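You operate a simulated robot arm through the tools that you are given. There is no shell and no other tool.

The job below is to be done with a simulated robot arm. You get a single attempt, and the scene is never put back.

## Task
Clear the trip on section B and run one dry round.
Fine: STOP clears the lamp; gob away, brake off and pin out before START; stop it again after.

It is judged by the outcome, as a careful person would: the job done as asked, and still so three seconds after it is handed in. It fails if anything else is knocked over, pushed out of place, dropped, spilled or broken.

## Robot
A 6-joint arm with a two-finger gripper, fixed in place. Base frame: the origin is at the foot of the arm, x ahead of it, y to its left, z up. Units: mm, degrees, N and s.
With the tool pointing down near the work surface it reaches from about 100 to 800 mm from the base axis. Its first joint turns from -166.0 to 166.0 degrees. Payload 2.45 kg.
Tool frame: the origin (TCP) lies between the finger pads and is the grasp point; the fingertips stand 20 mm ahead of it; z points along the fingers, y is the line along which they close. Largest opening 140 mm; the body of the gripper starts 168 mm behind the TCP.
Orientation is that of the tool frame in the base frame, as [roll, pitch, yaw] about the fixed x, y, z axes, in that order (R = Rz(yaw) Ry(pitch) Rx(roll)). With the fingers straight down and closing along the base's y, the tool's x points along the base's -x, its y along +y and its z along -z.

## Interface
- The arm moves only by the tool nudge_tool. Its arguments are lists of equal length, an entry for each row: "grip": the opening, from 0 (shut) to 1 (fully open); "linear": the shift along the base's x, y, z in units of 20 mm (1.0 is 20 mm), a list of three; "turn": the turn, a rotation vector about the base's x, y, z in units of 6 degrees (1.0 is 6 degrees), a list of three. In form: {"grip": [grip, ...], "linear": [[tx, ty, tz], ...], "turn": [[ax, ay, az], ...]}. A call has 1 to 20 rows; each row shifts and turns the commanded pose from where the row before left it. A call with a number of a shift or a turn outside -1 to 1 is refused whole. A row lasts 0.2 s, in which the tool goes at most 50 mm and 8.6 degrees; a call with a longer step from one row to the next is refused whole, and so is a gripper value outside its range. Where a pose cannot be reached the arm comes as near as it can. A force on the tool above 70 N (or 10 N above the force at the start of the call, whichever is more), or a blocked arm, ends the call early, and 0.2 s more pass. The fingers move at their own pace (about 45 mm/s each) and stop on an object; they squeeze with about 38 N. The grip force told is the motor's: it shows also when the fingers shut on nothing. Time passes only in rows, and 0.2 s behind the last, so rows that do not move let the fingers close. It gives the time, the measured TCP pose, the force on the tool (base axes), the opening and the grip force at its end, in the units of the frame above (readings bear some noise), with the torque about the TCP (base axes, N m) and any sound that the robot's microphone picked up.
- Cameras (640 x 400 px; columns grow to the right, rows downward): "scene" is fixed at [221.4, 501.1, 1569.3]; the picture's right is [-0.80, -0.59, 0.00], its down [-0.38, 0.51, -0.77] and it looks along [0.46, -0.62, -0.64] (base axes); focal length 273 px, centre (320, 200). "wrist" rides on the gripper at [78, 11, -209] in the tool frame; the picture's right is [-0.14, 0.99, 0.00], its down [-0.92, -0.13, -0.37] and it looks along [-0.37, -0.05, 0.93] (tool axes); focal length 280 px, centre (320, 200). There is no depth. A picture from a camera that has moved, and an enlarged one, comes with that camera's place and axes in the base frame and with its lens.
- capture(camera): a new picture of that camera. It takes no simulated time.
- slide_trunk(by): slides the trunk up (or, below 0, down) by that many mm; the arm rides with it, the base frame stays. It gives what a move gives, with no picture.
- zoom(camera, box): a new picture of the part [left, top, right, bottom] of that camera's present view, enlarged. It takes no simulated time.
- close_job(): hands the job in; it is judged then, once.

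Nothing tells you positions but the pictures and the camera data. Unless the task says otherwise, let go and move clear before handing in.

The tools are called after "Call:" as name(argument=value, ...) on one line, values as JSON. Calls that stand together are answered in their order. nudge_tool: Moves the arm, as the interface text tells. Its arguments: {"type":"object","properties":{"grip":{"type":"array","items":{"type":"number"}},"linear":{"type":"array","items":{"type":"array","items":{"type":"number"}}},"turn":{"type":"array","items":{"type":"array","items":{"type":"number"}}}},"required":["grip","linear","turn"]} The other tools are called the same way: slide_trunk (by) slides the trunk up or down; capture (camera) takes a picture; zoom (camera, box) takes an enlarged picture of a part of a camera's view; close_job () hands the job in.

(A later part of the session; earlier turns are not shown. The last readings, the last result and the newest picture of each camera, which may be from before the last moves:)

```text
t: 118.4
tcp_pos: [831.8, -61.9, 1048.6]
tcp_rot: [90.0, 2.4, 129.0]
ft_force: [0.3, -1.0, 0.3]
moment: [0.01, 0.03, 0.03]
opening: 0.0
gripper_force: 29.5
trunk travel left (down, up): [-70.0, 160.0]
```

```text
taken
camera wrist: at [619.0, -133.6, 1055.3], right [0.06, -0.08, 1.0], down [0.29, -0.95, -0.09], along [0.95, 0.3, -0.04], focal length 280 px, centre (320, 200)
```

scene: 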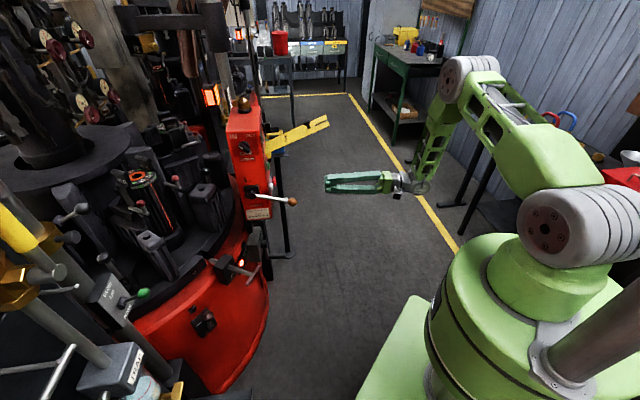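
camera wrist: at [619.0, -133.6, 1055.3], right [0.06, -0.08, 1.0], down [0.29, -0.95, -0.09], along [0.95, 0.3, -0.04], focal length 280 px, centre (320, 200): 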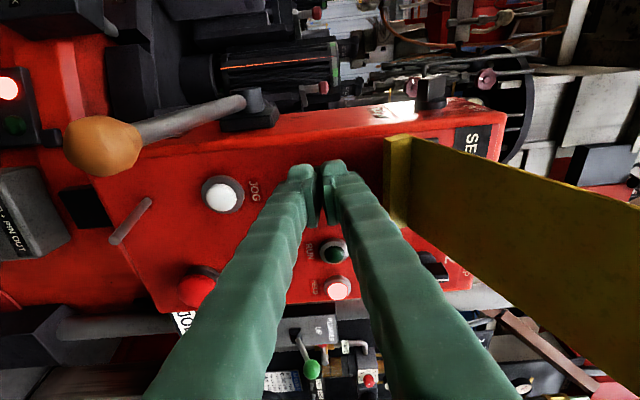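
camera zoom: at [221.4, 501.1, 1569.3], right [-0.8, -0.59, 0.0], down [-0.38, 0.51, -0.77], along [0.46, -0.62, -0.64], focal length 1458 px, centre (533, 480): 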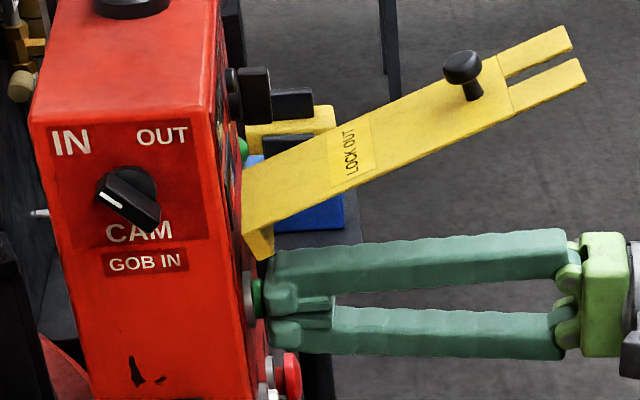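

The fingertips are at the START cap but not yet loaded. I'll press on in small steps.

Call:
nudge_tool(grip=[0, 0, 0], linear=[[0.14, 0.14, 0], [0.14, 0.14, 0], [0, 0, 0]], turn=[[0, 0, 0], [0, 0, 0], [0, 0, 0]])

Call:
capture(camera="wrist")

```text
t: 119.2
tcp_pos: [837.3, -58.4, 1049.2]
tcp_rot: [89.9, 2.3, 128.8]
ft_force: [-1.8, -2.9, 0.2]
moment: [0.03, 0.0, 0.02]
opening: 5.9
gripper_force: 29.4
trunk travel left (down, up): [-70.0, 160.0]
heard: click
```

```text
taken
camera wrist: at [623.9, -128.7, 1055.5], right [0.06, -0.08, 1.0], down [0.29, -0.95, -0.09], along [0.95, 0.3, -0.03], focal length 280 px, centre (320, 200)
```

wrist: 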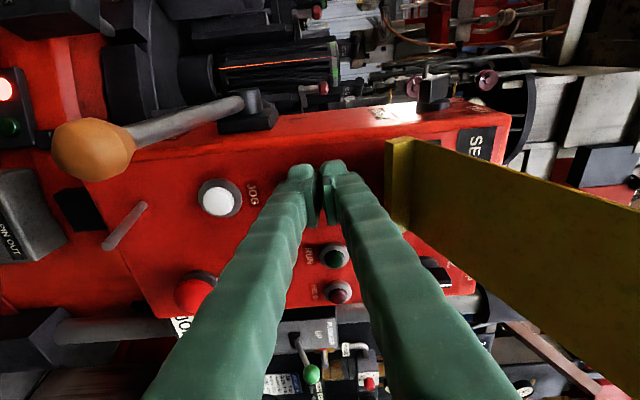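

A click was heard and HELD went out. I'll back off and check whether the machine is running.

Call:
nudge_tool(grip=[0, 0, 0], linear=[[-0.7, -0.69, 0], [-0.7, -0.69, 0], [-0.7, -0.69, 0]], turn=[[0, 0, 0], [0, 0, 0], [0, 0, 0]])

Call:
capture(camera="wrist")

Call:
capture(camera="scene")

```text
t: 120.0
tcp_pos: [794.3, -97.8, 1049.2]
tcp_rot: [90.0, 2.3, 129.0]
ft_force: [-0.5, -0.3, 0.3]
moment: [0.0, 0.01, 0.03]
opening: 0.1
gripper_force: 29.5
trunk travel left (down, up): [-70.0, 160.0]
```

```text
taken
camera wrist: at [582.5, -169.4, 1055.7], right [0.06, -0.08, 1.0], down [0.29, -0.95, -0.09], along [0.95, 0.3, -0.04], focal length 280 px, centre (320, 200)
```

wrist: 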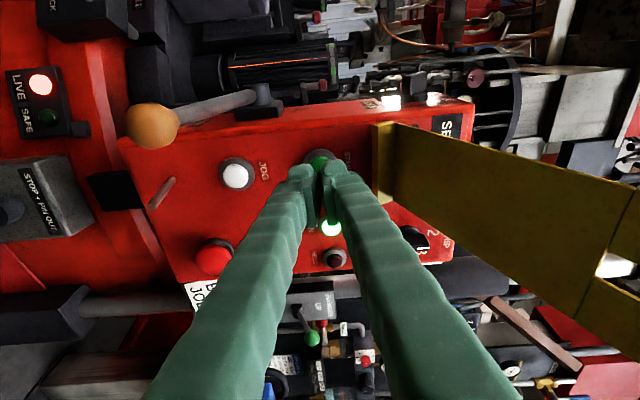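

```text
taken
```

scene: 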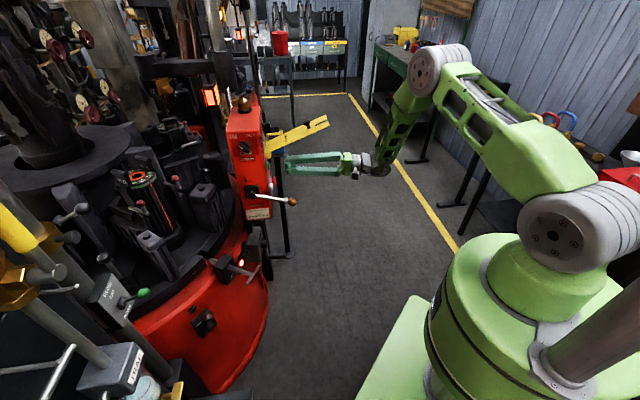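

RUN is lit with no trip, and the machine is cycling. I'll move to a stand-off in front of STOP while watching the cycle.

Call:
nudge_tool(grip=[0, 0, 0, 0], linear=[[0, -0.78, -0.88], [0.18, -0.78, -0.88], [0.18, -0.78, -0.88], [0.18, -0.78, -0.88]], turn=[[0, 0, 0], [0, 0, 0], [0, 0, 0], [0, 0, 0]])

Call:
capture(camera="scene")

Call:
capture(camera="wrist")

```text
t: 121.0
tcp_pos: [806.7, -162.0, 976.5]
tcp_rot: [90.0, 2.3, 128.8]
ft_force: [-0.6, 0.5, -0.7]
moment: [0.0, 0.02, 0.0]
opening: 0.0
gripper_force: 29.1
trunk travel left (down, up): [-70.0, 160.0]
```

```text
taken
```

scene: 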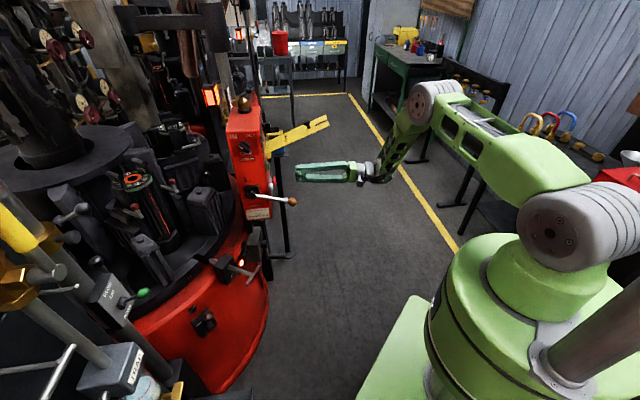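

```text
taken
camera wrist: at [593.4, -232.0, 983.4], right [0.06, -0.08, 1.0], down [0.29, -0.95, -0.09], along [0.95, 0.3, -0.04], focal length 280 px, centre (320, 200)
```

wrist: 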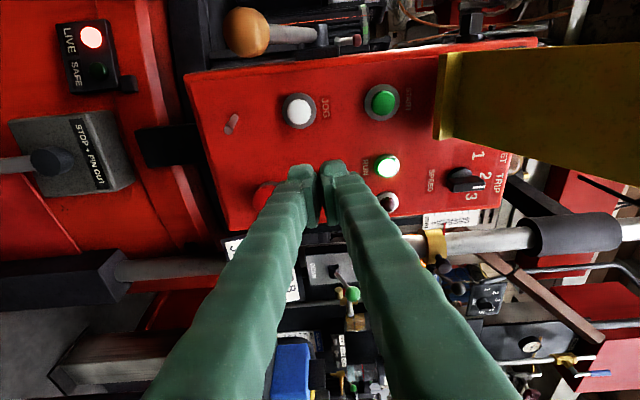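

The mould table is turning. I'll continue to the STOP stand-off and keep watching.

Call:
nudge_tool(grip=[0, 0, 0, 0], linear=[[0.18, -0.78, -0.88], [0.18, -0.78, -0.88], [0.18, -0.78, -0.88], [0, -0.5, -0.6]], turn=[[0, 0, 0], [0, 0, 0], [0, 0, 0], [0, 0, 0]])

Call:
capture(camera="scene")

Call:
capture(camera="wrist")

Call:
zoom(camera="scene", box=[60, 130, 280, 290])

```text
t: 122.0
tcp_pos: [816.3, -217.3, 912.7]
tcp_rot: [90.0, 2.3, 128.9]
ft_force: [0.0, -1.0, -0.9]
moment: [0.0, 0.01, 0.01]
opening: 0.0
gripper_force: 30.0
trunk travel left (down, up): [-70.0, 160.0]
```

```text
taken
```

scene: 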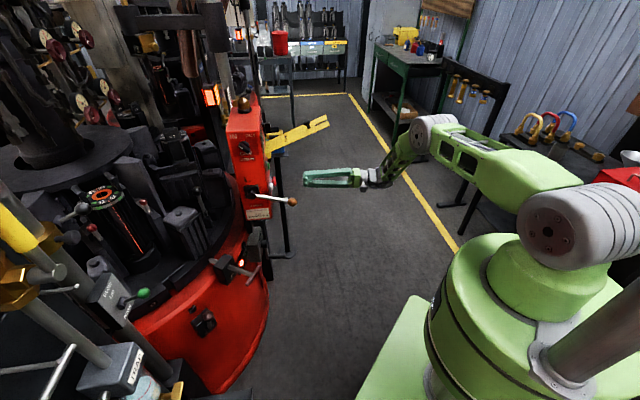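

```text
taken
camera wrist: at [603.4, -288.7, 919.0], right [0.06, -0.08, 1.0], down [0.29, -0.95, -0.09], along [0.95, 0.3, -0.04], focal length 280 px, centre (320, 200)
```

wrist: 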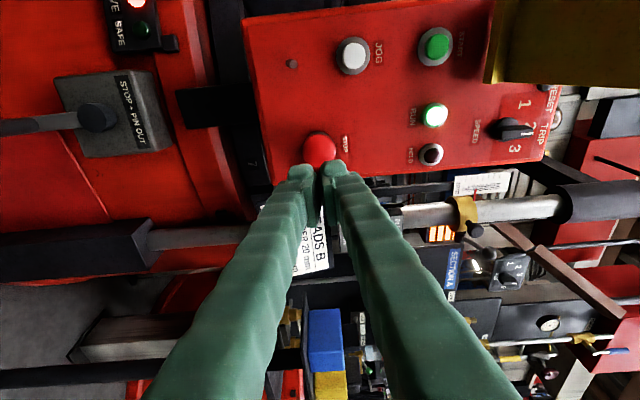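

```text
2.50 times, centred on (170, 210) of scene
camera zoom: at [221.4, 501.1, 1569.3], right [-0.8, -0.59, 0.0], down [-0.38, 0.51, -0.77], along [0.46, -0.62, -0.64], focal length 683 px, centre (695, 175)
```

zoom: 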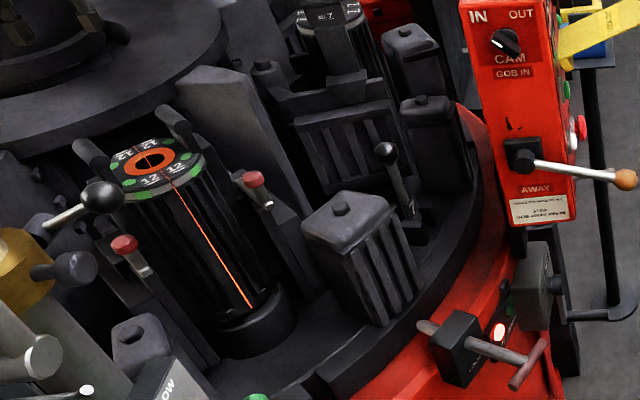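

The table is revolving steadily and STOP is right ahead of the fingertips. I'll hold here and track the ring labels to time one full round.

Call:
zoom(camera="scene", box=[60, 150, 220, 250])

Call:
zoom(camera="scene", box=[140, 220, 260, 295])

Call:
nudge_tool(grip=[0, 0, 0, 0], linear=[[0, 0, 0], [0, 0, 0], [0, 0, 0], [0, 0, 0]], turn=[[0, 0, 0], [0, 0, 0], [0, 0, 0], [0, 0, 0]])

Call:
zoom(camera="scene", box=[60, 150, 220, 250])

Call:
zoom(camera="scene", box=[140, 220, 260, 295])

Call:
capture(camera="scene")

```text
4.00 times, centred on (140, 200) of scene
camera zoom: at [221.4, 501.1, 1569.3], right [-0.8, -0.59, 0.0], down [-0.38, 0.51, -0.77], along [0.46, -0.62, -0.64], focal length 1093 px, centre (1040, 200)
```

zoom: 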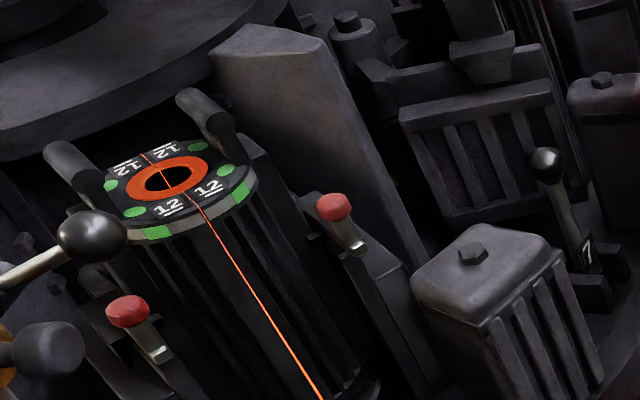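

```text
5.33 times, centred on (200, 258) of scene
camera zoom: at [221.4, 501.1, 1569.3], right [-0.8, -0.59, 0.0], down [-0.38, 0.51, -0.77], along [0.46, -0.62, -0.64], focal length 1458 px, centre (960, -107)
```

zoom: 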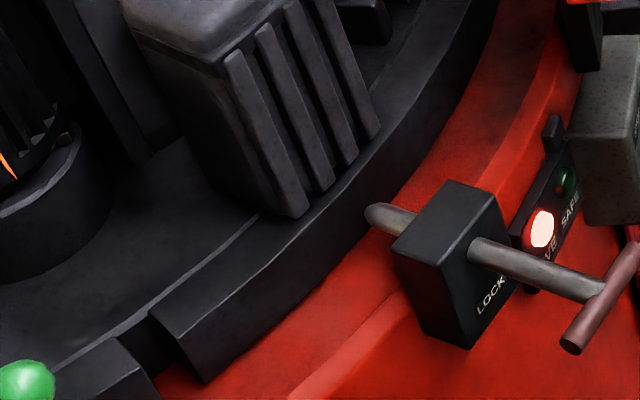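

```text
t: 123.0
tcp_pos: [816.4, -217.9, 914.0]
tcp_rot: [89.9, 2.4, 128.9]
ft_force: [0.4, 1.3, -0.6]
moment: [0.03, 0.03, -0.04]
opening: 0.0
gripper_force: 29.2
trunk travel left (down, up): [-70.0, 160.0]
```

```text
4.00 times, centred on (140, 200) of scene
camera zoom: at [221.4, 501.1, 1569.3], right [-0.8, -0.59, 0.0], down [-0.38, 0.51, -0.77], along [0.46, -0.62, -0.64], focal length 1093 px, centre (1040, 200)
```

zoom: 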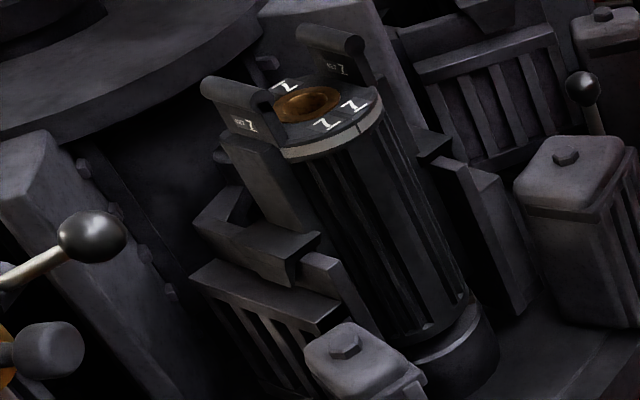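

```text
5.33 times, centred on (200, 258) of scene
camera zoom: at [221.4, 501.1, 1569.3], right [-0.8, -0.59, 0.0], down [-0.38, 0.51, -0.77], along [0.46, -0.62, -0.64], focal length 1458 px, centre (960, -107)
```

zoom: 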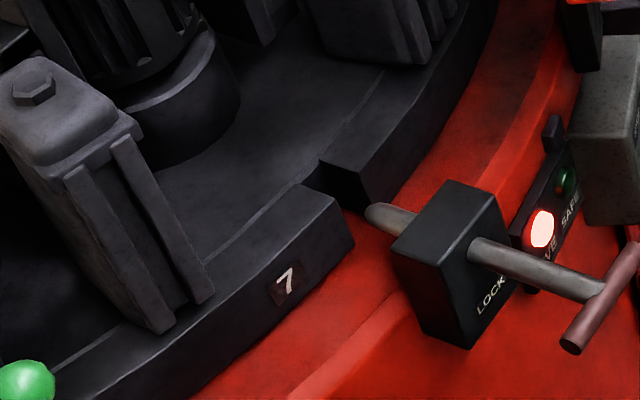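

```text
taken
```

scene: 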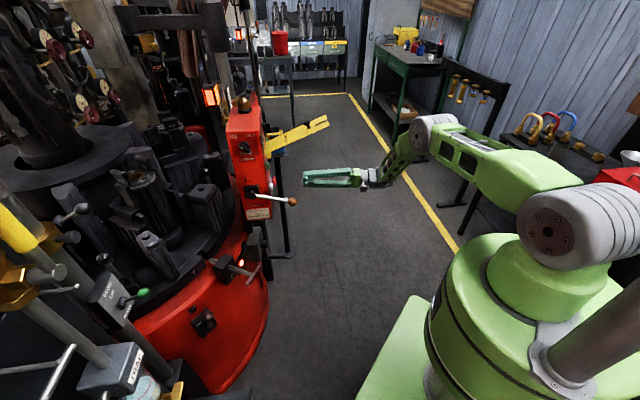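

Stations run 7–12 on this table: 11 was at the pin at the start, then 12, and now 7, about 2 s each, so a full round should finish around t≈131. I'll move closer to STOP and keep watching.

Call:
nudge_tool(grip=[0, 0, 0, 0, 0, 0, 0, 0, 0], linear=[[0.77, 0.59, -0.06], [0.77, 0.59, -0.06], [0.77, 0.59, -0.06], [0.77, 0.59, -0.06], [0, 0, 0], [0, 0, 0], [0, 0, 0], [0, 0, 0], [0, 0, 0]], turn=[[0, 0, 0], [0, 0, 0], [0, 0, 0], [0, 0, 0], [0, 0, 0], [0, 0, 0], [0, 0, 0], [0, 0, 0], [0, 0, 0]])

Call:
zoom(camera="scene", box=[140, 220, 260, 295])

Call:
capture(camera="wrist")

Call:
capture(camera="scene")

```text
t: 125.0
tcp_pos: [877.8, -171.7, 908.4]
tcp_rot: [90.0, 2.4, 128.9]
ft_force: [0.3, 0.0, 0.1]
moment: [-0.02, -0.01, -0.02]
opening: 0.0
gripper_force: 29.6
trunk travel left (down, up): [-70.0, 160.0]
```

```text
5.33 times, centred on (200, 258) of scene
camera zoom: at [221.4, 501.1, 1569.3], right [-0.8, -0.59, 0.0], down [-0.38, 0.51, -0.77], along [0.46, -0.62, -0.64], focal length 1458 px, centre (960, -107)
```

zoom: 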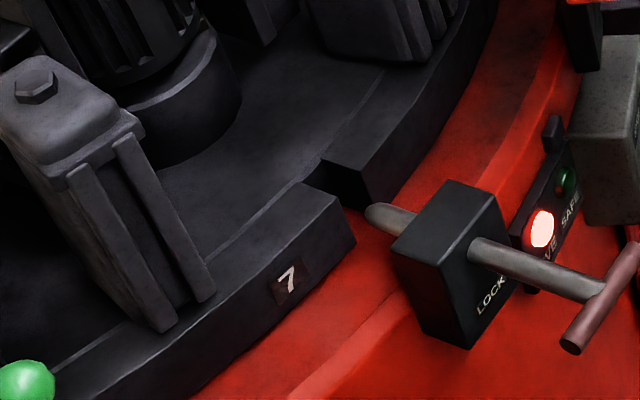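

```text
taken
camera wrist: at [665.3, -242.5, 915.1], right [0.06, -0.08, 1.0], down [0.29, -0.95, -0.09], along [0.95, 0.3, -0.04], focal length 280 px, centre (320, 200)
```

wrist: 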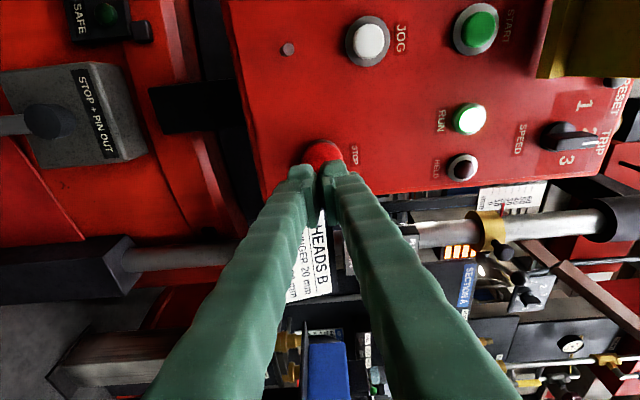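

```text
taken
```

scene: 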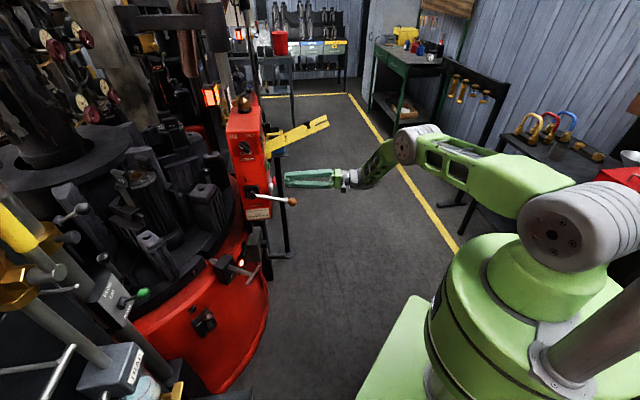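

The table indexes station by station and is now dwelling at 7 with RUN lit. I'll wait and see the rhythm.

Call:
nudge_tool(grip=[0, 0, 0, 0, 0, 0, 0, 0, 0], linear=[[0, 0, 0], [0, 0, 0], [0, 0, 0], [0, 0, 0], [0, 0, 0], [0, 0, 0], [0, 0, 0], [0, 0, 0], [0, 0, 0]], turn=[[0, 0, 0], [0, 0, 0], [0, 0, 0], [0, 0, 0], [0, 0, 0], [0, 0, 0], [0, 0, 0], [0, 0, 0], [0, 0, 0]])

Call:
zoom(camera="scene", box=[140, 220, 260, 295])

Call:
capture(camera="scene")

```text
t: 127.0
tcp_pos: [878.5, -170.5, 909.9]
tcp_rot: [90.0, 2.4, 129.0]
ft_force: [0.4, -0.3, -0.5]
moment: [0.02, -0.04, -0.03]
opening: 0.0
gripper_force: 29.7
trunk travel left (down, up): [-70.0, 160.0]
```

```text
5.33 times, centred on (200, 258) of scene
camera zoom: at [221.4, 501.1, 1569.3], right [-0.8, -0.59, 0.0], down [-0.38, 0.51, -0.77], along [0.46, -0.62, -0.64], focal length 1458 px, centre (960, -107)
```

zoom: 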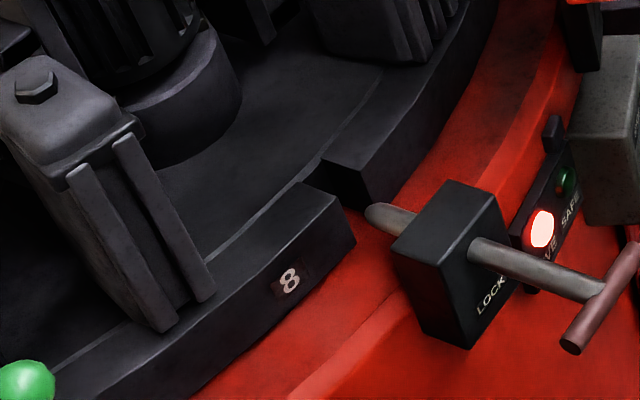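

```text
taken
```

scene: 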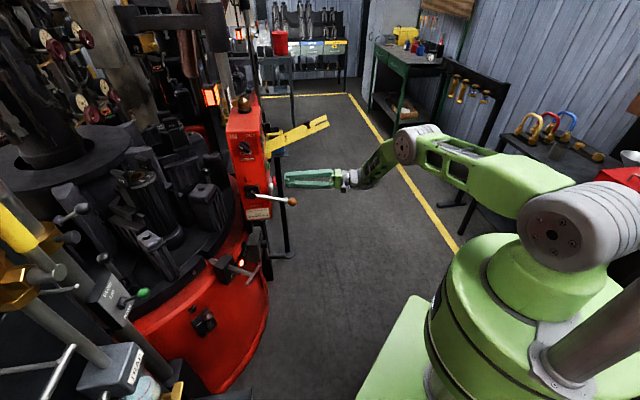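

Call:
nudge_tool(grip=[0, 0, 0, 0], linear=[[0, 0, 0], [0, 0, 0], [0, 0, 0], [0, 0, 0]], turn=[[0, 0, 0], [0, 0, 0], [0, 0, 0], [0, 0, 0]])

Call:
zoom(camera="scene", box=[140, 220, 260, 295])

Call:
nudge_tool(grip=[0, 0, 0, 0], linear=[[0, 0, 0], [0, 0, 0], [0, 0, 0], [0, 0, 0]], turn=[[0, 0, 0], [0, 0, 0], [0, 0, 0], [0, 0, 0]])

Call:
zoom(camera="scene", box=[140, 220, 260, 295])

```text
t: 128.0
tcp_pos: [877.6, -171.2, 908.2]
tcp_rot: [90.0, 2.4, 128.8]
ft_force: [0.6, 0.0, 1.0]
moment: [-0.01, -0.01, -0.03]
opening: 0.0
gripper_force: 29.5
trunk travel left (down, up): [-70.0, 160.0]
```

```text
5.33 times, centred on (200, 258) of scene
camera zoom: at [221.4, 501.1, 1569.3], right [-0.8, -0.59, 0.0], down [-0.38, 0.51, -0.77], along [0.46, -0.62, -0.64], focal length 1458 px, centre (960, -107)
```

zoom: 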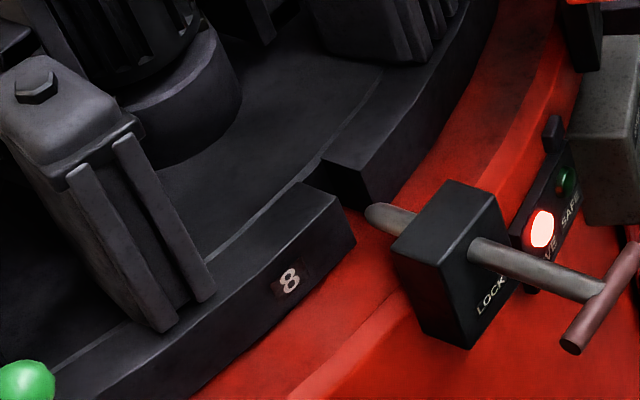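

```text
t: 129.0
tcp_pos: [877.6, -171.5, 909.1]
tcp_rot: [90.1, 2.4, 128.9]
ft_force: [1.2, -1.3, -0.3]
moment: [-0.02, 0.01, 0.02]
opening: 0.0
gripper_force: 29.4
trunk travel left (down, up): [-70.0, 160.0]
```

```text
5.33 times, centred on (200, 258) of scene
camera zoom: at [221.4, 501.1, 1569.3], right [-0.8, -0.59, 0.0], down [-0.38, 0.51, -0.77], along [0.46, -0.62, -0.64], focal length 1458 px, centre (960, -107)
```

zoom: 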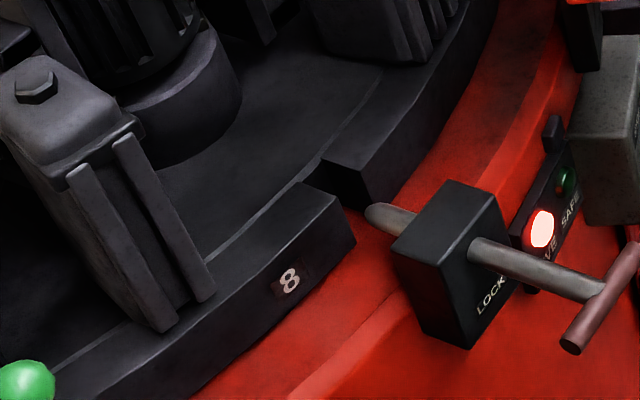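

Call:
nudge_tool(grip=[0, 0, 0, 0], linear=[[0, 0, 0], [0, 0, 0], [0, 0, 0], [0, 0, 0]], turn=[[0, 0, 0], [0, 0, 0], [0, 0, 0], [0, 0, 0]])

Call:
zoom(camera="scene", box=[140, 220, 260, 295])

Call:
zoom(camera="wrist", box=[400, 40, 640, 190])

Call:
capture(camera="scene")

```text
t: 130.0
tcp_pos: [878.3, -171.9, 909.5]
tcp_rot: [90.0, 2.4, 129.0]
ft_force: [-0.3, -0.4, 0.1]
moment: [0.0, 0.02, 0.02]
opening: 0.2
gripper_force: 29.7
trunk travel left (down, up): [-70.0, 160.0]
```

```text
5.33 times, centred on (200, 258) of scene
camera zoom: at [221.4, 501.1, 1569.3], right [-0.8, -0.59, 0.0], down [-0.38, 0.51, -0.77], along [0.46, -0.62, -0.64], focal length 1458 px, centre (960, -107)
```

zoom: 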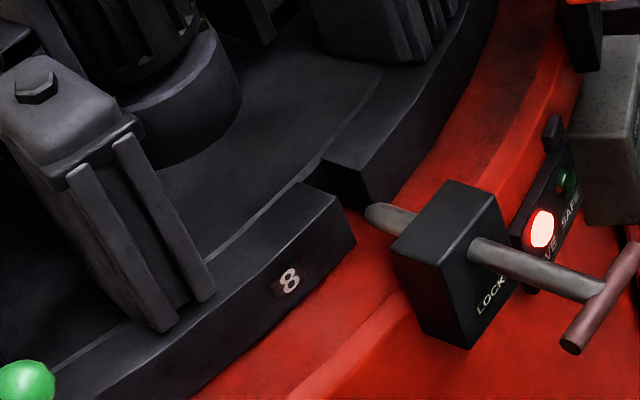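

```text
2.67 times, centred on (520, 115) of wrist
camera zoom: at [665.4, -242.4, 915.0], right [0.06, -0.08, 1.0], down [0.29, -0.95, -0.09], along [0.95, 0.3, -0.04], focal length 748 px, centre (-213, 427)
```

zoom: 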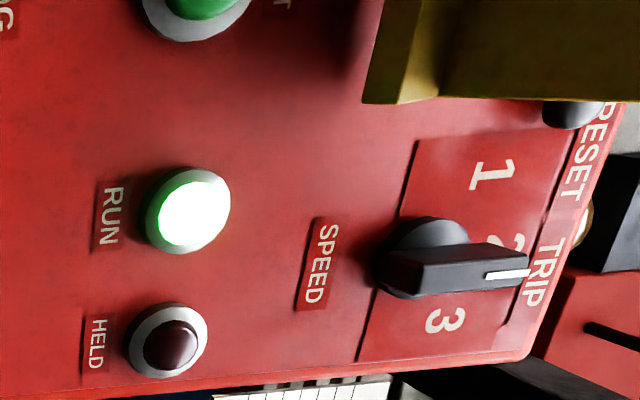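

```text
taken
```

scene: 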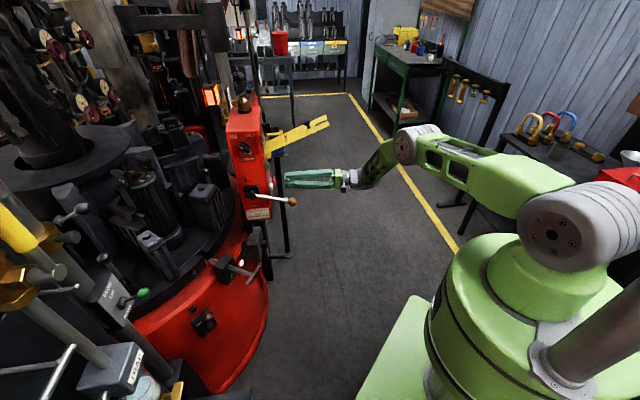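

RUN stays lit; the table indexes, then dwells. I'll keep stepping time and noting each station until 11 comes back to the pin.

Call:
nudge_tool(grip=[0, 0, 0, 0], linear=[[0, 0, 0], [0, 0, 0], [0, 0, 0], [0, 0, 0]], turn=[[0, 0, 0], [0, 0, 0], [0, 0, 0], [0, 0, 0]])

Call:
zoom(camera="scene", box=[140, 220, 260, 295])

Call:
nudge_tool(grip=[0, 0, 0, 0], linear=[[0, 0, 0], [0, 0, 0], [0, 0, 0], [0, 0, 0]], turn=[[0, 0, 0], [0, 0, 0], [0, 0, 0], [0, 0, 0]])

Call:
zoom(camera="scene", box=[140, 220, 260, 295])

Call:
nudge_tool(grip=[0, 0, 0, 0], linear=[[0, 0, 0], [0, 0, 0], [0, 0, 0], [0, 0, 0]], turn=[[0, 0, 0], [0, 0, 0], [0, 0, 0], [0, 0, 0]])

Call:
zoom(camera="scene", box=[140, 220, 260, 295])

Call:
zoom(camera="wrist", box=[400, 40, 640, 190])

```text
t: 131.0
tcp_pos: [878.5, -171.2, 909.6]
tcp_rot: [90.0, 2.4, 128.9]
ft_force: [-0.2, -1.0, 0.1]
moment: [-0.02, 0.0, 0.0]
opening: 0.0
gripper_force: 29.7
trunk travel left (down, up): [-70.0, 160.0]
```

```text
5.33 times, centred on (200, 258) of scene
camera zoom: at [221.4, 501.1, 1569.3], right [-0.8, -0.59, 0.0], down [-0.38, 0.51, -0.77], along [0.46, -0.62, -0.64], focal length 1458 px, centre (960, -107)
```

zoom: 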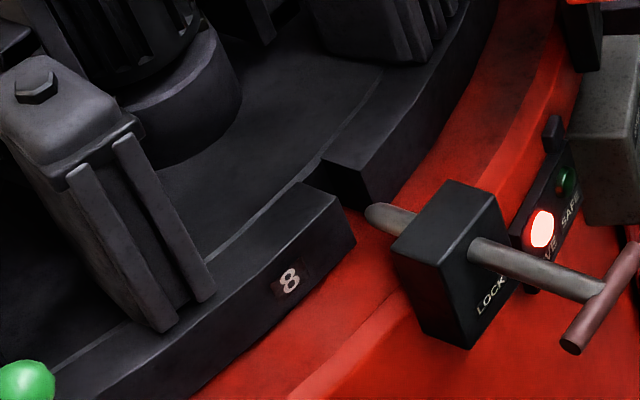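

```text
t: 132.0
tcp_pos: [877.5, -170.8, 908.1]
tcp_rot: [90.0, 2.4, 128.8]
ft_force: [-0.5, 0.4, -0.4]
moment: [0.02, 0.0, -0.02]
opening: 0.0
gripper_force: 29.6
trunk travel left (down, up): [-70.0, 160.0]
```

```text
5.33 times, centred on (200, 258) of scene
camera zoom: at [221.4, 501.1, 1569.3], right [-0.8, -0.59, 0.0], down [-0.38, 0.51, -0.77], along [0.46, -0.62, -0.64], focal length 1458 px, centre (960, -107)
```

zoom: 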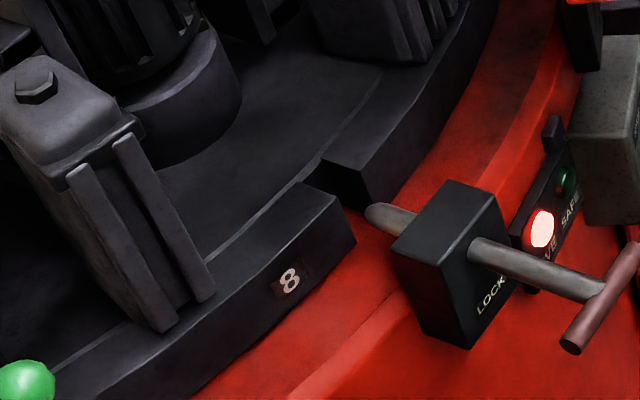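

```text
t: 133.0
tcp_pos: [878.4, -171.3, 909.2]
tcp_rot: [90.0, 2.4, 128.9]
ft_force: [-0.5, 0.7, 0.0]
moment: [0.01, -0.01, -0.01]
opening: 0.0
gripper_force: 30.1
trunk travel left (down, up): [-70.0, 160.0]
```

```text
5.33 times, centred on (200, 258) of scene
camera zoom: at [221.4, 501.1, 1569.3], right [-0.8, -0.59, 0.0], down [-0.38, 0.51, -0.77], along [0.46, -0.62, -0.64], focal length 1458 px, centre (960, -107)
```

zoom: 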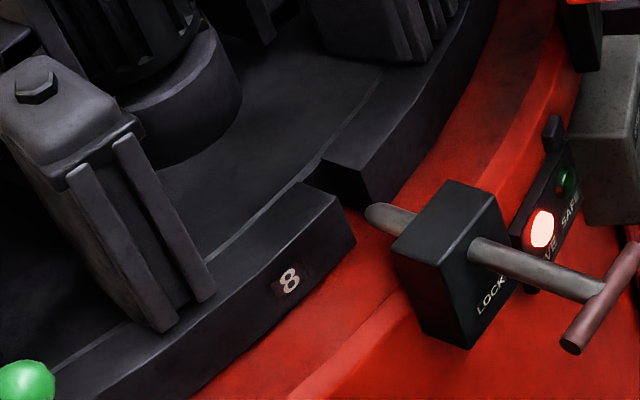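

```text
2.67 times, centred on (520, 115) of wrist
camera zoom: at [665.3, -242.4, 915.0], right [0.06, -0.08, 1.0], down [0.29, -0.95, -0.09], along [0.95, 0.3, -0.04], focal length 748 px, centre (-213, 427)
```

zoom: 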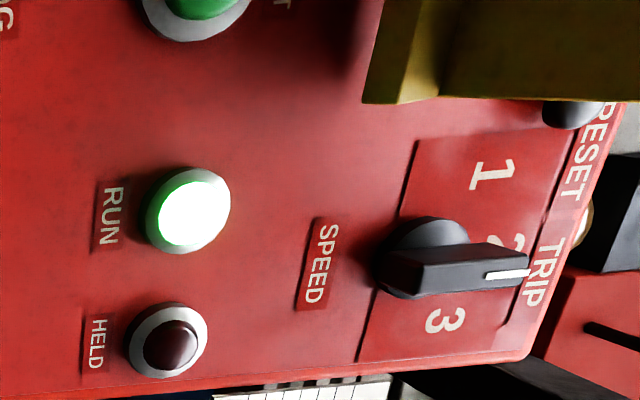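

Call:
capture(camera="scene")

Call:
zoom(camera="scene", box=[0, 0, 260, 180])

Call:
zoom(camera="scene", box=[60, 130, 280, 290])

```text
taken
```

scene: 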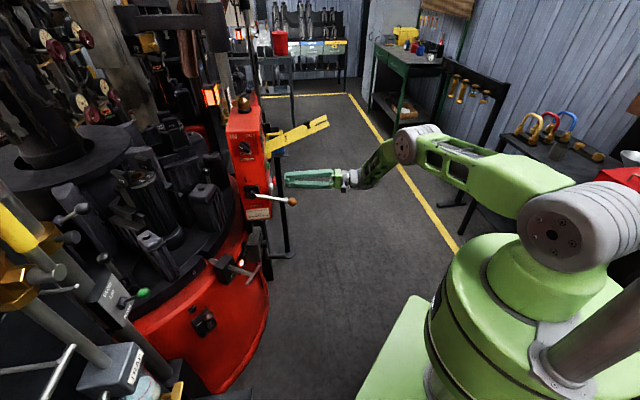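

```text
2.22 times, centred on (130, 90) of scene
camera zoom: at [221.4, 501.1, 1569.3], right [-0.8, -0.59, 0.0], down [-0.38, 0.51, -0.77], along [0.46, -0.62, -0.64], focal length 607 px, centre (742, 444)
```

zoom: 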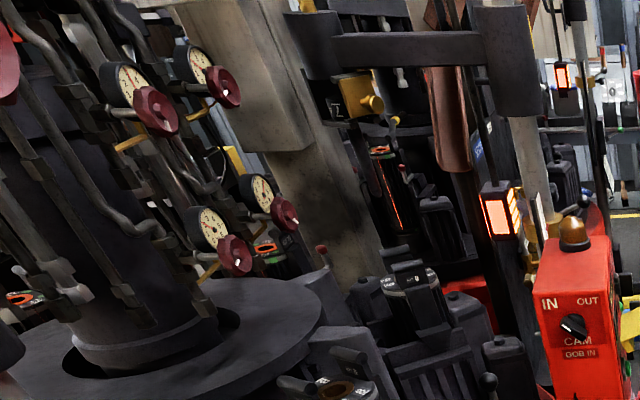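

```text
2.50 times, centred on (170, 210) of scene
camera zoom: at [221.4, 501.1, 1569.3], right [-0.8, -0.59, 0.0], down [-0.38, 0.51, -0.77], along [0.46, -0.62, -0.64], focal length 683 px, centre (695, 175)
```

zoom: 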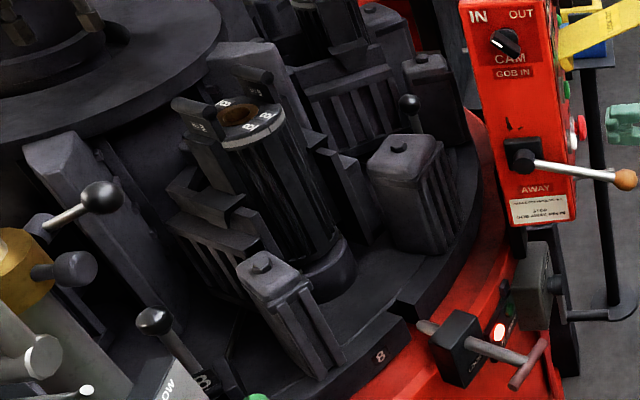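

It has dwelt at 8 for several seconds with RUN still lit. I'll back out and rise so the wrist camera can read the counter above the flap, still watching the table.

Call:
nudge_tool(grip=[0, 0, 0, 0, 0, 0, 0, 0, 0, 0], linear=[[-0.724, -0.69, 0], [-0.724, -0.69, 0], [-0.724, -0.69, 0], [-0.724, -0.69, 0], [-0.9, -0.3, 0.5], [-0.9, 0, 1], [-0.9, 0, 1], [-0.9, 0, 1], [-0.9, 0, 1], [-0.9, 0, 1]], turn=[[0, 0, 0], [0, 0, 0], [0, 0, 0], [0, 0, 0], [-0.25, 0.31, 0.1], [-0.25, 0.31, 0.1], [-0.25, 0.31, 0.1], [-0.25, 0.31, 0.1], [-0.25, 0.31, 0.1], [-0.25, 0.31, 0.1]])

Call:
zoom(camera="scene", box=[140, 220, 260, 295])

Call:
capture(camera="wrist")

```text
t: 135.2
tcp_pos: [711.8, -234.6, 1017.9]
tcp_rot: [104.2, 1.8, 133.0]
ft_force: [-0.5, -1.0, -0.6]
moment: [-0.01, -0.02, 0.01]
opening: 0.0
gripper_force: 28.7
trunk travel left (down, up): [-70.0, 160.0]
```

```text
5.33 times, centred on (200, 258) of scene
camera zoom: at [221.4, 501.1, 1569.3], right [-0.8, -0.59, 0.0], down [-0.38, 0.51, -0.77], along [0.46, -0.62, -0.64], focal length 1458 px, centre (960, -107)
```

zoom: 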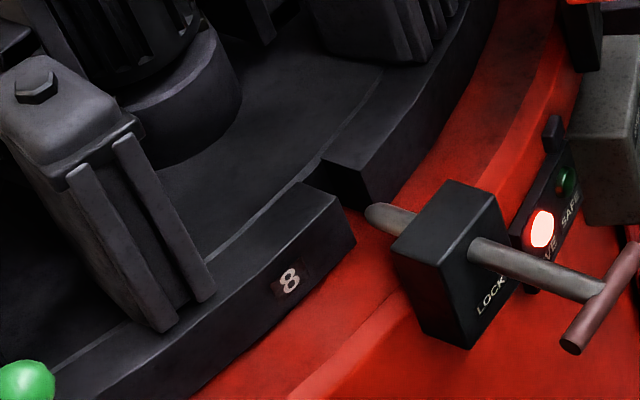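

```text
taken
camera wrist: at [510.3, -312.2, 1077.4], right [0.25, 0.09, 0.96], down [0.34, -0.94, 0.0], along [0.9, 0.33, -0.27], focal length 280 px, centre (320, 200)
```

wrist: 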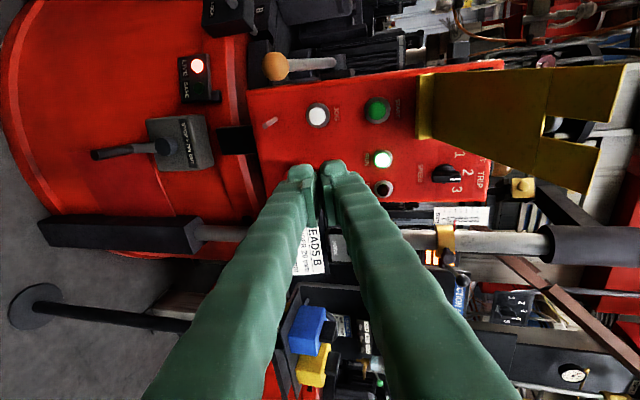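

Call:
nudge_tool(grip=[0, 0, 0, 0, 0, 0, 0, 0, 0], linear=[[-1, 0, 0], [-1, 0, 0], [-1, 0, 0.5], [-1, 0, 1], [-0.5, 0, 1], [0, 0, 1], [0, 0, 1], [0, 0, 1], [0, 0, 1]], turn=[[-0.25, 0.31, 0], [-0.25, 0.31, 0], [-0.25, 0.31, 0], [0, 0, 0], [0, 0, 0], [0, 0, 0], [0, 0, 0], [0, 0, 0], [0, 0, 0]])

Call:
zoom(camera="scene", box=[140, 220, 260, 295])

Call:
capture(camera="wrist")

```text
t: 137.2
tcp_pos: [621.1, -231.4, 1148.3]
tcp_rot: [111.5, 1.3, 133.2]
ft_force: [0.4, 0.4, 0.3]
moment: [0.0, -0.01, 0.02]
opening: 0.0
gripper_force: 29.3
trunk travel left (down, up): [-70.0, 160.0]
```

```text
5.33 times, centred on (200, 258) of scene
camera zoom: at [221.4, 501.1, 1569.3], right [-0.8, -0.59, 0.0], down [-0.38, 0.51, -0.77], along [0.46, -0.62, -0.64], focal length 1458 px, centre (960, -107)
```

zoom: 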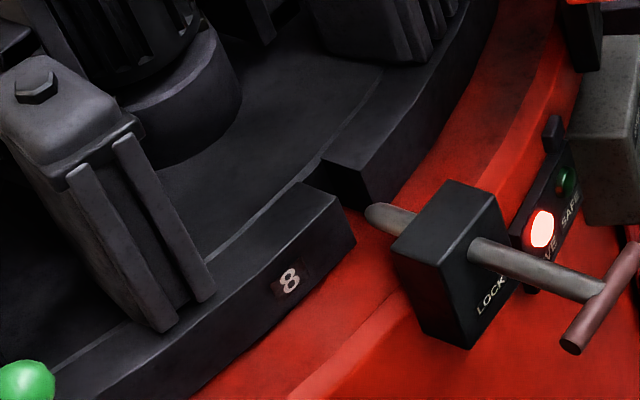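

```text
taken
camera wrist: at [427.2, -305.1, 1232.1], right [0.34, 0.16, 0.92], down [0.35, -0.94, 0.04], along [0.87, 0.31, -0.38], focal length 280 px, centre (320, 200)
```

wrist: 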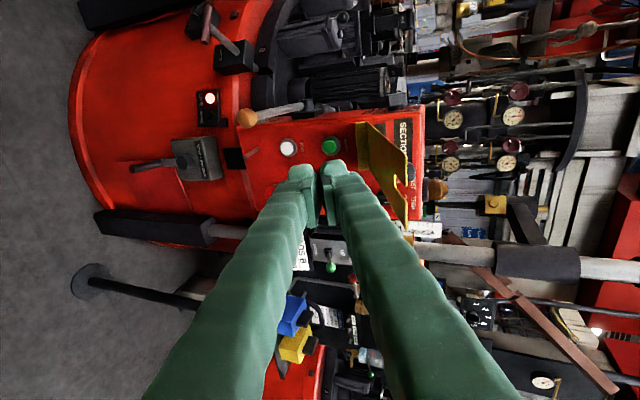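

Call:
slide_trunk(by=150)

Call:
zoom(camera="wrist", box=[280, 80, 440, 220])

Call:
zoom(camera="scene", box=[140, 220, 260, 295])

Call:
capture(camera="wrist")

```text
t: 139.0
tcp_pos: [621.8, -233.1, 1298.6]
tcp_rot: [111.4, 1.3, 133.2]
ft_force: [-0.6, -0.6, 0.0]
moment: [0.0, -0.01, -0.02]
opening: 0.0
gripper_force: 29.2
trunk travel left (down, up): [-220.0, 10.0]
```

```text
2.86 times, centred on (360, 150) of wrist
camera zoom: at [427.4, -305.3, 1381.6], right [0.34, 0.16, 0.92], down [0.35, -0.94, 0.04], along [0.87, 0.31, -0.38], focal length 801 px, centre (206, 343)
```

zoom: 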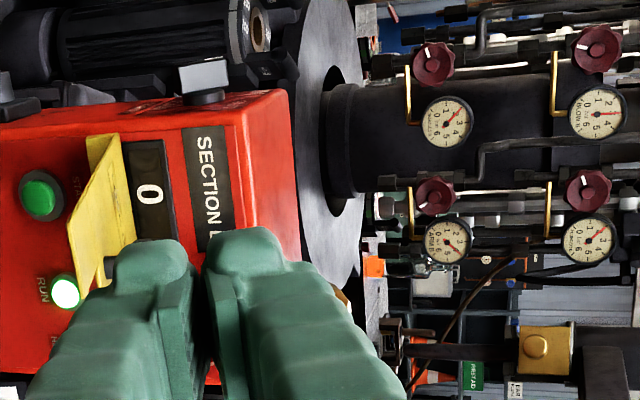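

```text
5.33 times, centred on (200, 258) of scene
camera zoom: at [221.4, 501.1, 1569.3], right [-0.8, -0.59, 0.0], down [-0.38, 0.51, -0.77], along [0.46, -0.62, -0.64], focal length 1458 px, centre (960, -107)
```

zoom: 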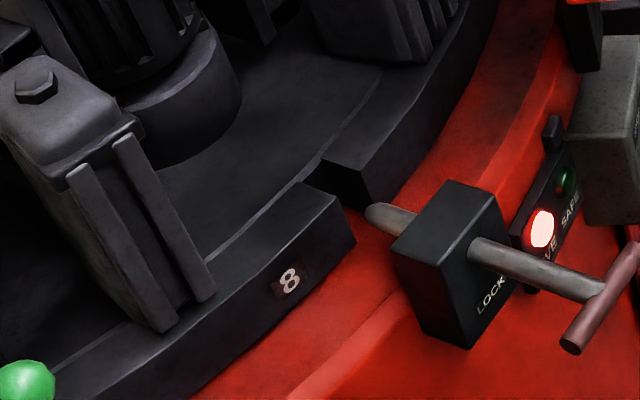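

```text
taken
camera wrist: at [427.4, -305.3, 1381.6], right [0.34, 0.16, 0.92], down [0.35, -0.94, 0.04], along [0.87, 0.31, -0.38], focal length 280 px, centre (320, 200)
```

wrist: 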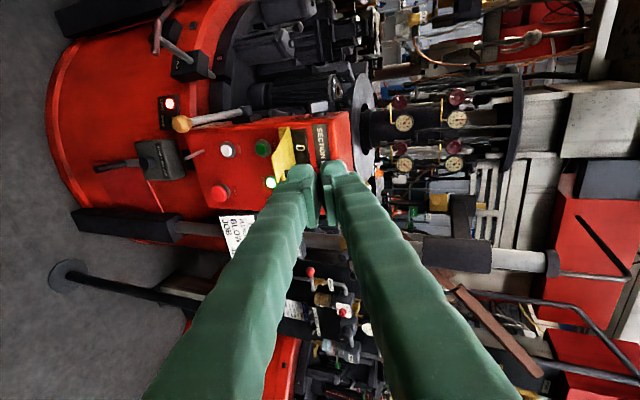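

The counter still reads 0 and the table is still at 8 with RUN lit. I'll go back down to the STOP stand-off, checking the table on the way.

Call:
slide_trunk(by=-150)

Call:
capture(camera="scene")

Call:
nudge_tool(grip=[0, 0, 0, 0, 0, 0, 0, 0, 0], linear=[[0, 0, -1], [0, 0, -1], [0, 0, -1], [0, 0, -1], [0.5, 0, -1], [1, 0, -1], [1, 0, -0.5], [1, 0, 0], [1, 0, 0]], turn=[[0, 0, 0], [0, 0, 0], [0, 0, 0], [0, 0, 0], [0, 0, 0], [0.25, -0.31, 0], [0.25, -0.31, 0], [0.25, -0.31, 0], [0, 0, 0]])

Call:
capture(camera="scene")

Call:
zoom(camera="scene", box=[140, 220, 260, 295])

```text
t: 140.7
tcp_pos: [622.1, -232.2, 1148.4]
tcp_rot: [111.4, 1.4, 133.2]
ft_force: [-0.5, 0.7, 0.1]
moment: [-0.03, -0.01, 0.0]
opening: 0.0
gripper_force: 29.2
trunk travel left (down, up): [-70.0, 160.0]
```

```text
taken
```

scene: 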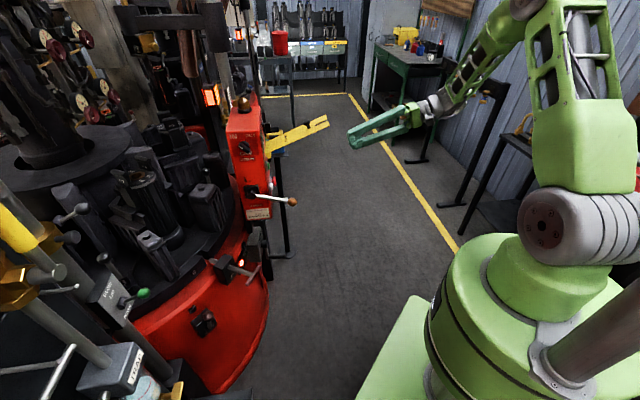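

```text
t: 142.7
tcp_pos: [713.7, -234.4, 1016.5]
tcp_rot: [104.4, 1.8, 133.0]
ft_force: [1.4, 0.2, -0.4]
moment: [0.0, 0.04, 0.0]
opening: 0.0
gripper_force: 29.4
trunk travel left (down, up): [-70.0, 160.0]
```

```text
taken
```

scene: 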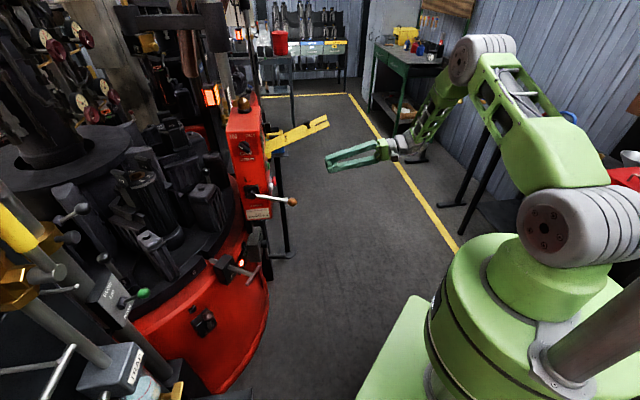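

```text
5.33 times, centred on (200, 258) of scene
camera zoom: at [221.4, 501.1, 1569.3], right [-0.8, -0.59, 0.0], down [-0.38, 0.51, -0.77], along [0.46, -0.62, -0.64], focal length 1458 px, centre (960, -107)
```

zoom: 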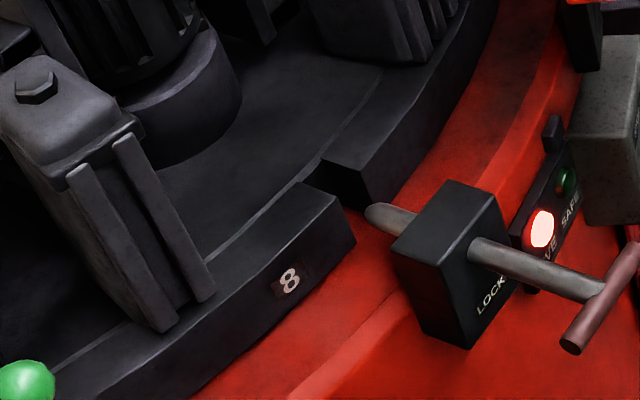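

Nothing has moved since about t≈127. I'll return to the STOP stand-off and keep observing from there, so I can stop at once if needed.

Call:
nudge_tool(grip=[0, 0, 0, 0, 0, 0, 0, 0, 0, 0], linear=[[0.9, 0, -1], [0.9, 0, -1], [0.9, 0, -1], [0.9, 0, -1], [0.9, 0.2, -1], [0.8, 0.4, -0.4], [0.724, 0.69, 0], [0.724, 0.69, 0], [0.724, 0.69, 0], [0, 0, 0]], turn=[[0.25, -0.31, -0.1], [0.25, -0.31, -0.1], [0.25, -0.31, -0.1], [0.25, -0.31, -0.1], [0.25, -0.31, -0.1], [0.25, -0.31, -0.1], [0, 0, 0], [0, 0, 0], [0, 0, 0], [0, 0, 0]])

Call:
zoom(camera="scene", box=[60, 130, 280, 290])

Call:
capture(camera="wrist")

```text
t: 144.9
tcp_pos: [860.0, -177.5, 909.1]
tcp_rot: [89.9, 2.4, 128.9]
ft_force: [0.1, 0.5, 0.4]
moment: [0.01, -0.02, -0.05]
opening: 0.1
gripper_force: 29.9
trunk travel left (down, up): [-70.0, 160.0]
```

```text
2.50 times, centred on (170, 210) of scene
camera zoom: at [221.4, 501.1, 1569.3], right [-0.8, -0.59, 0.0], down [-0.38, 0.51, -0.77], along [0.46, -0.62, -0.64], focal length 683 px, centre (695, 175)
```

zoom: 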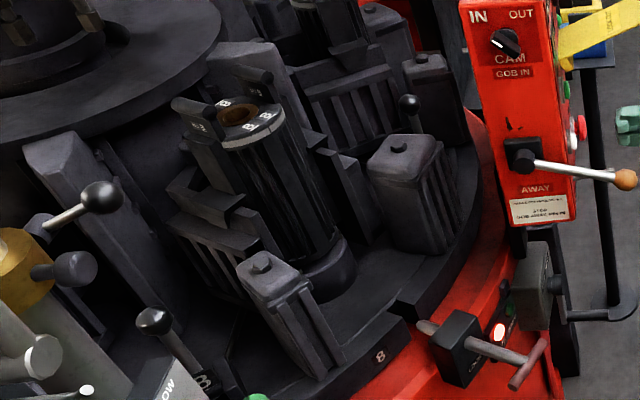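

```text
taken
camera wrist: at [648.2, -248.7, 915.9], right [0.06, -0.08, 1.0], down [0.29, -0.95, -0.09], along [0.95, 0.3, -0.04], focal length 280 px, centre (320, 200)
```

wrist: 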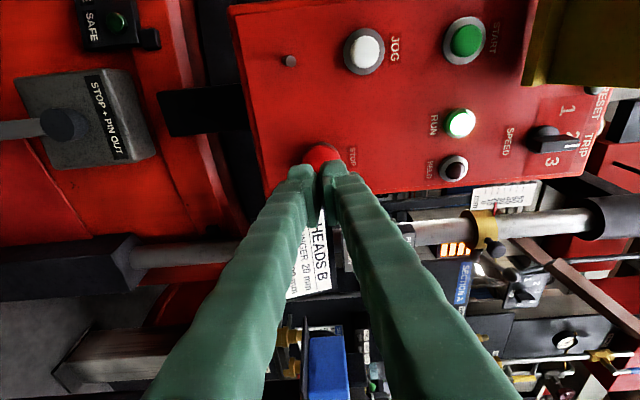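

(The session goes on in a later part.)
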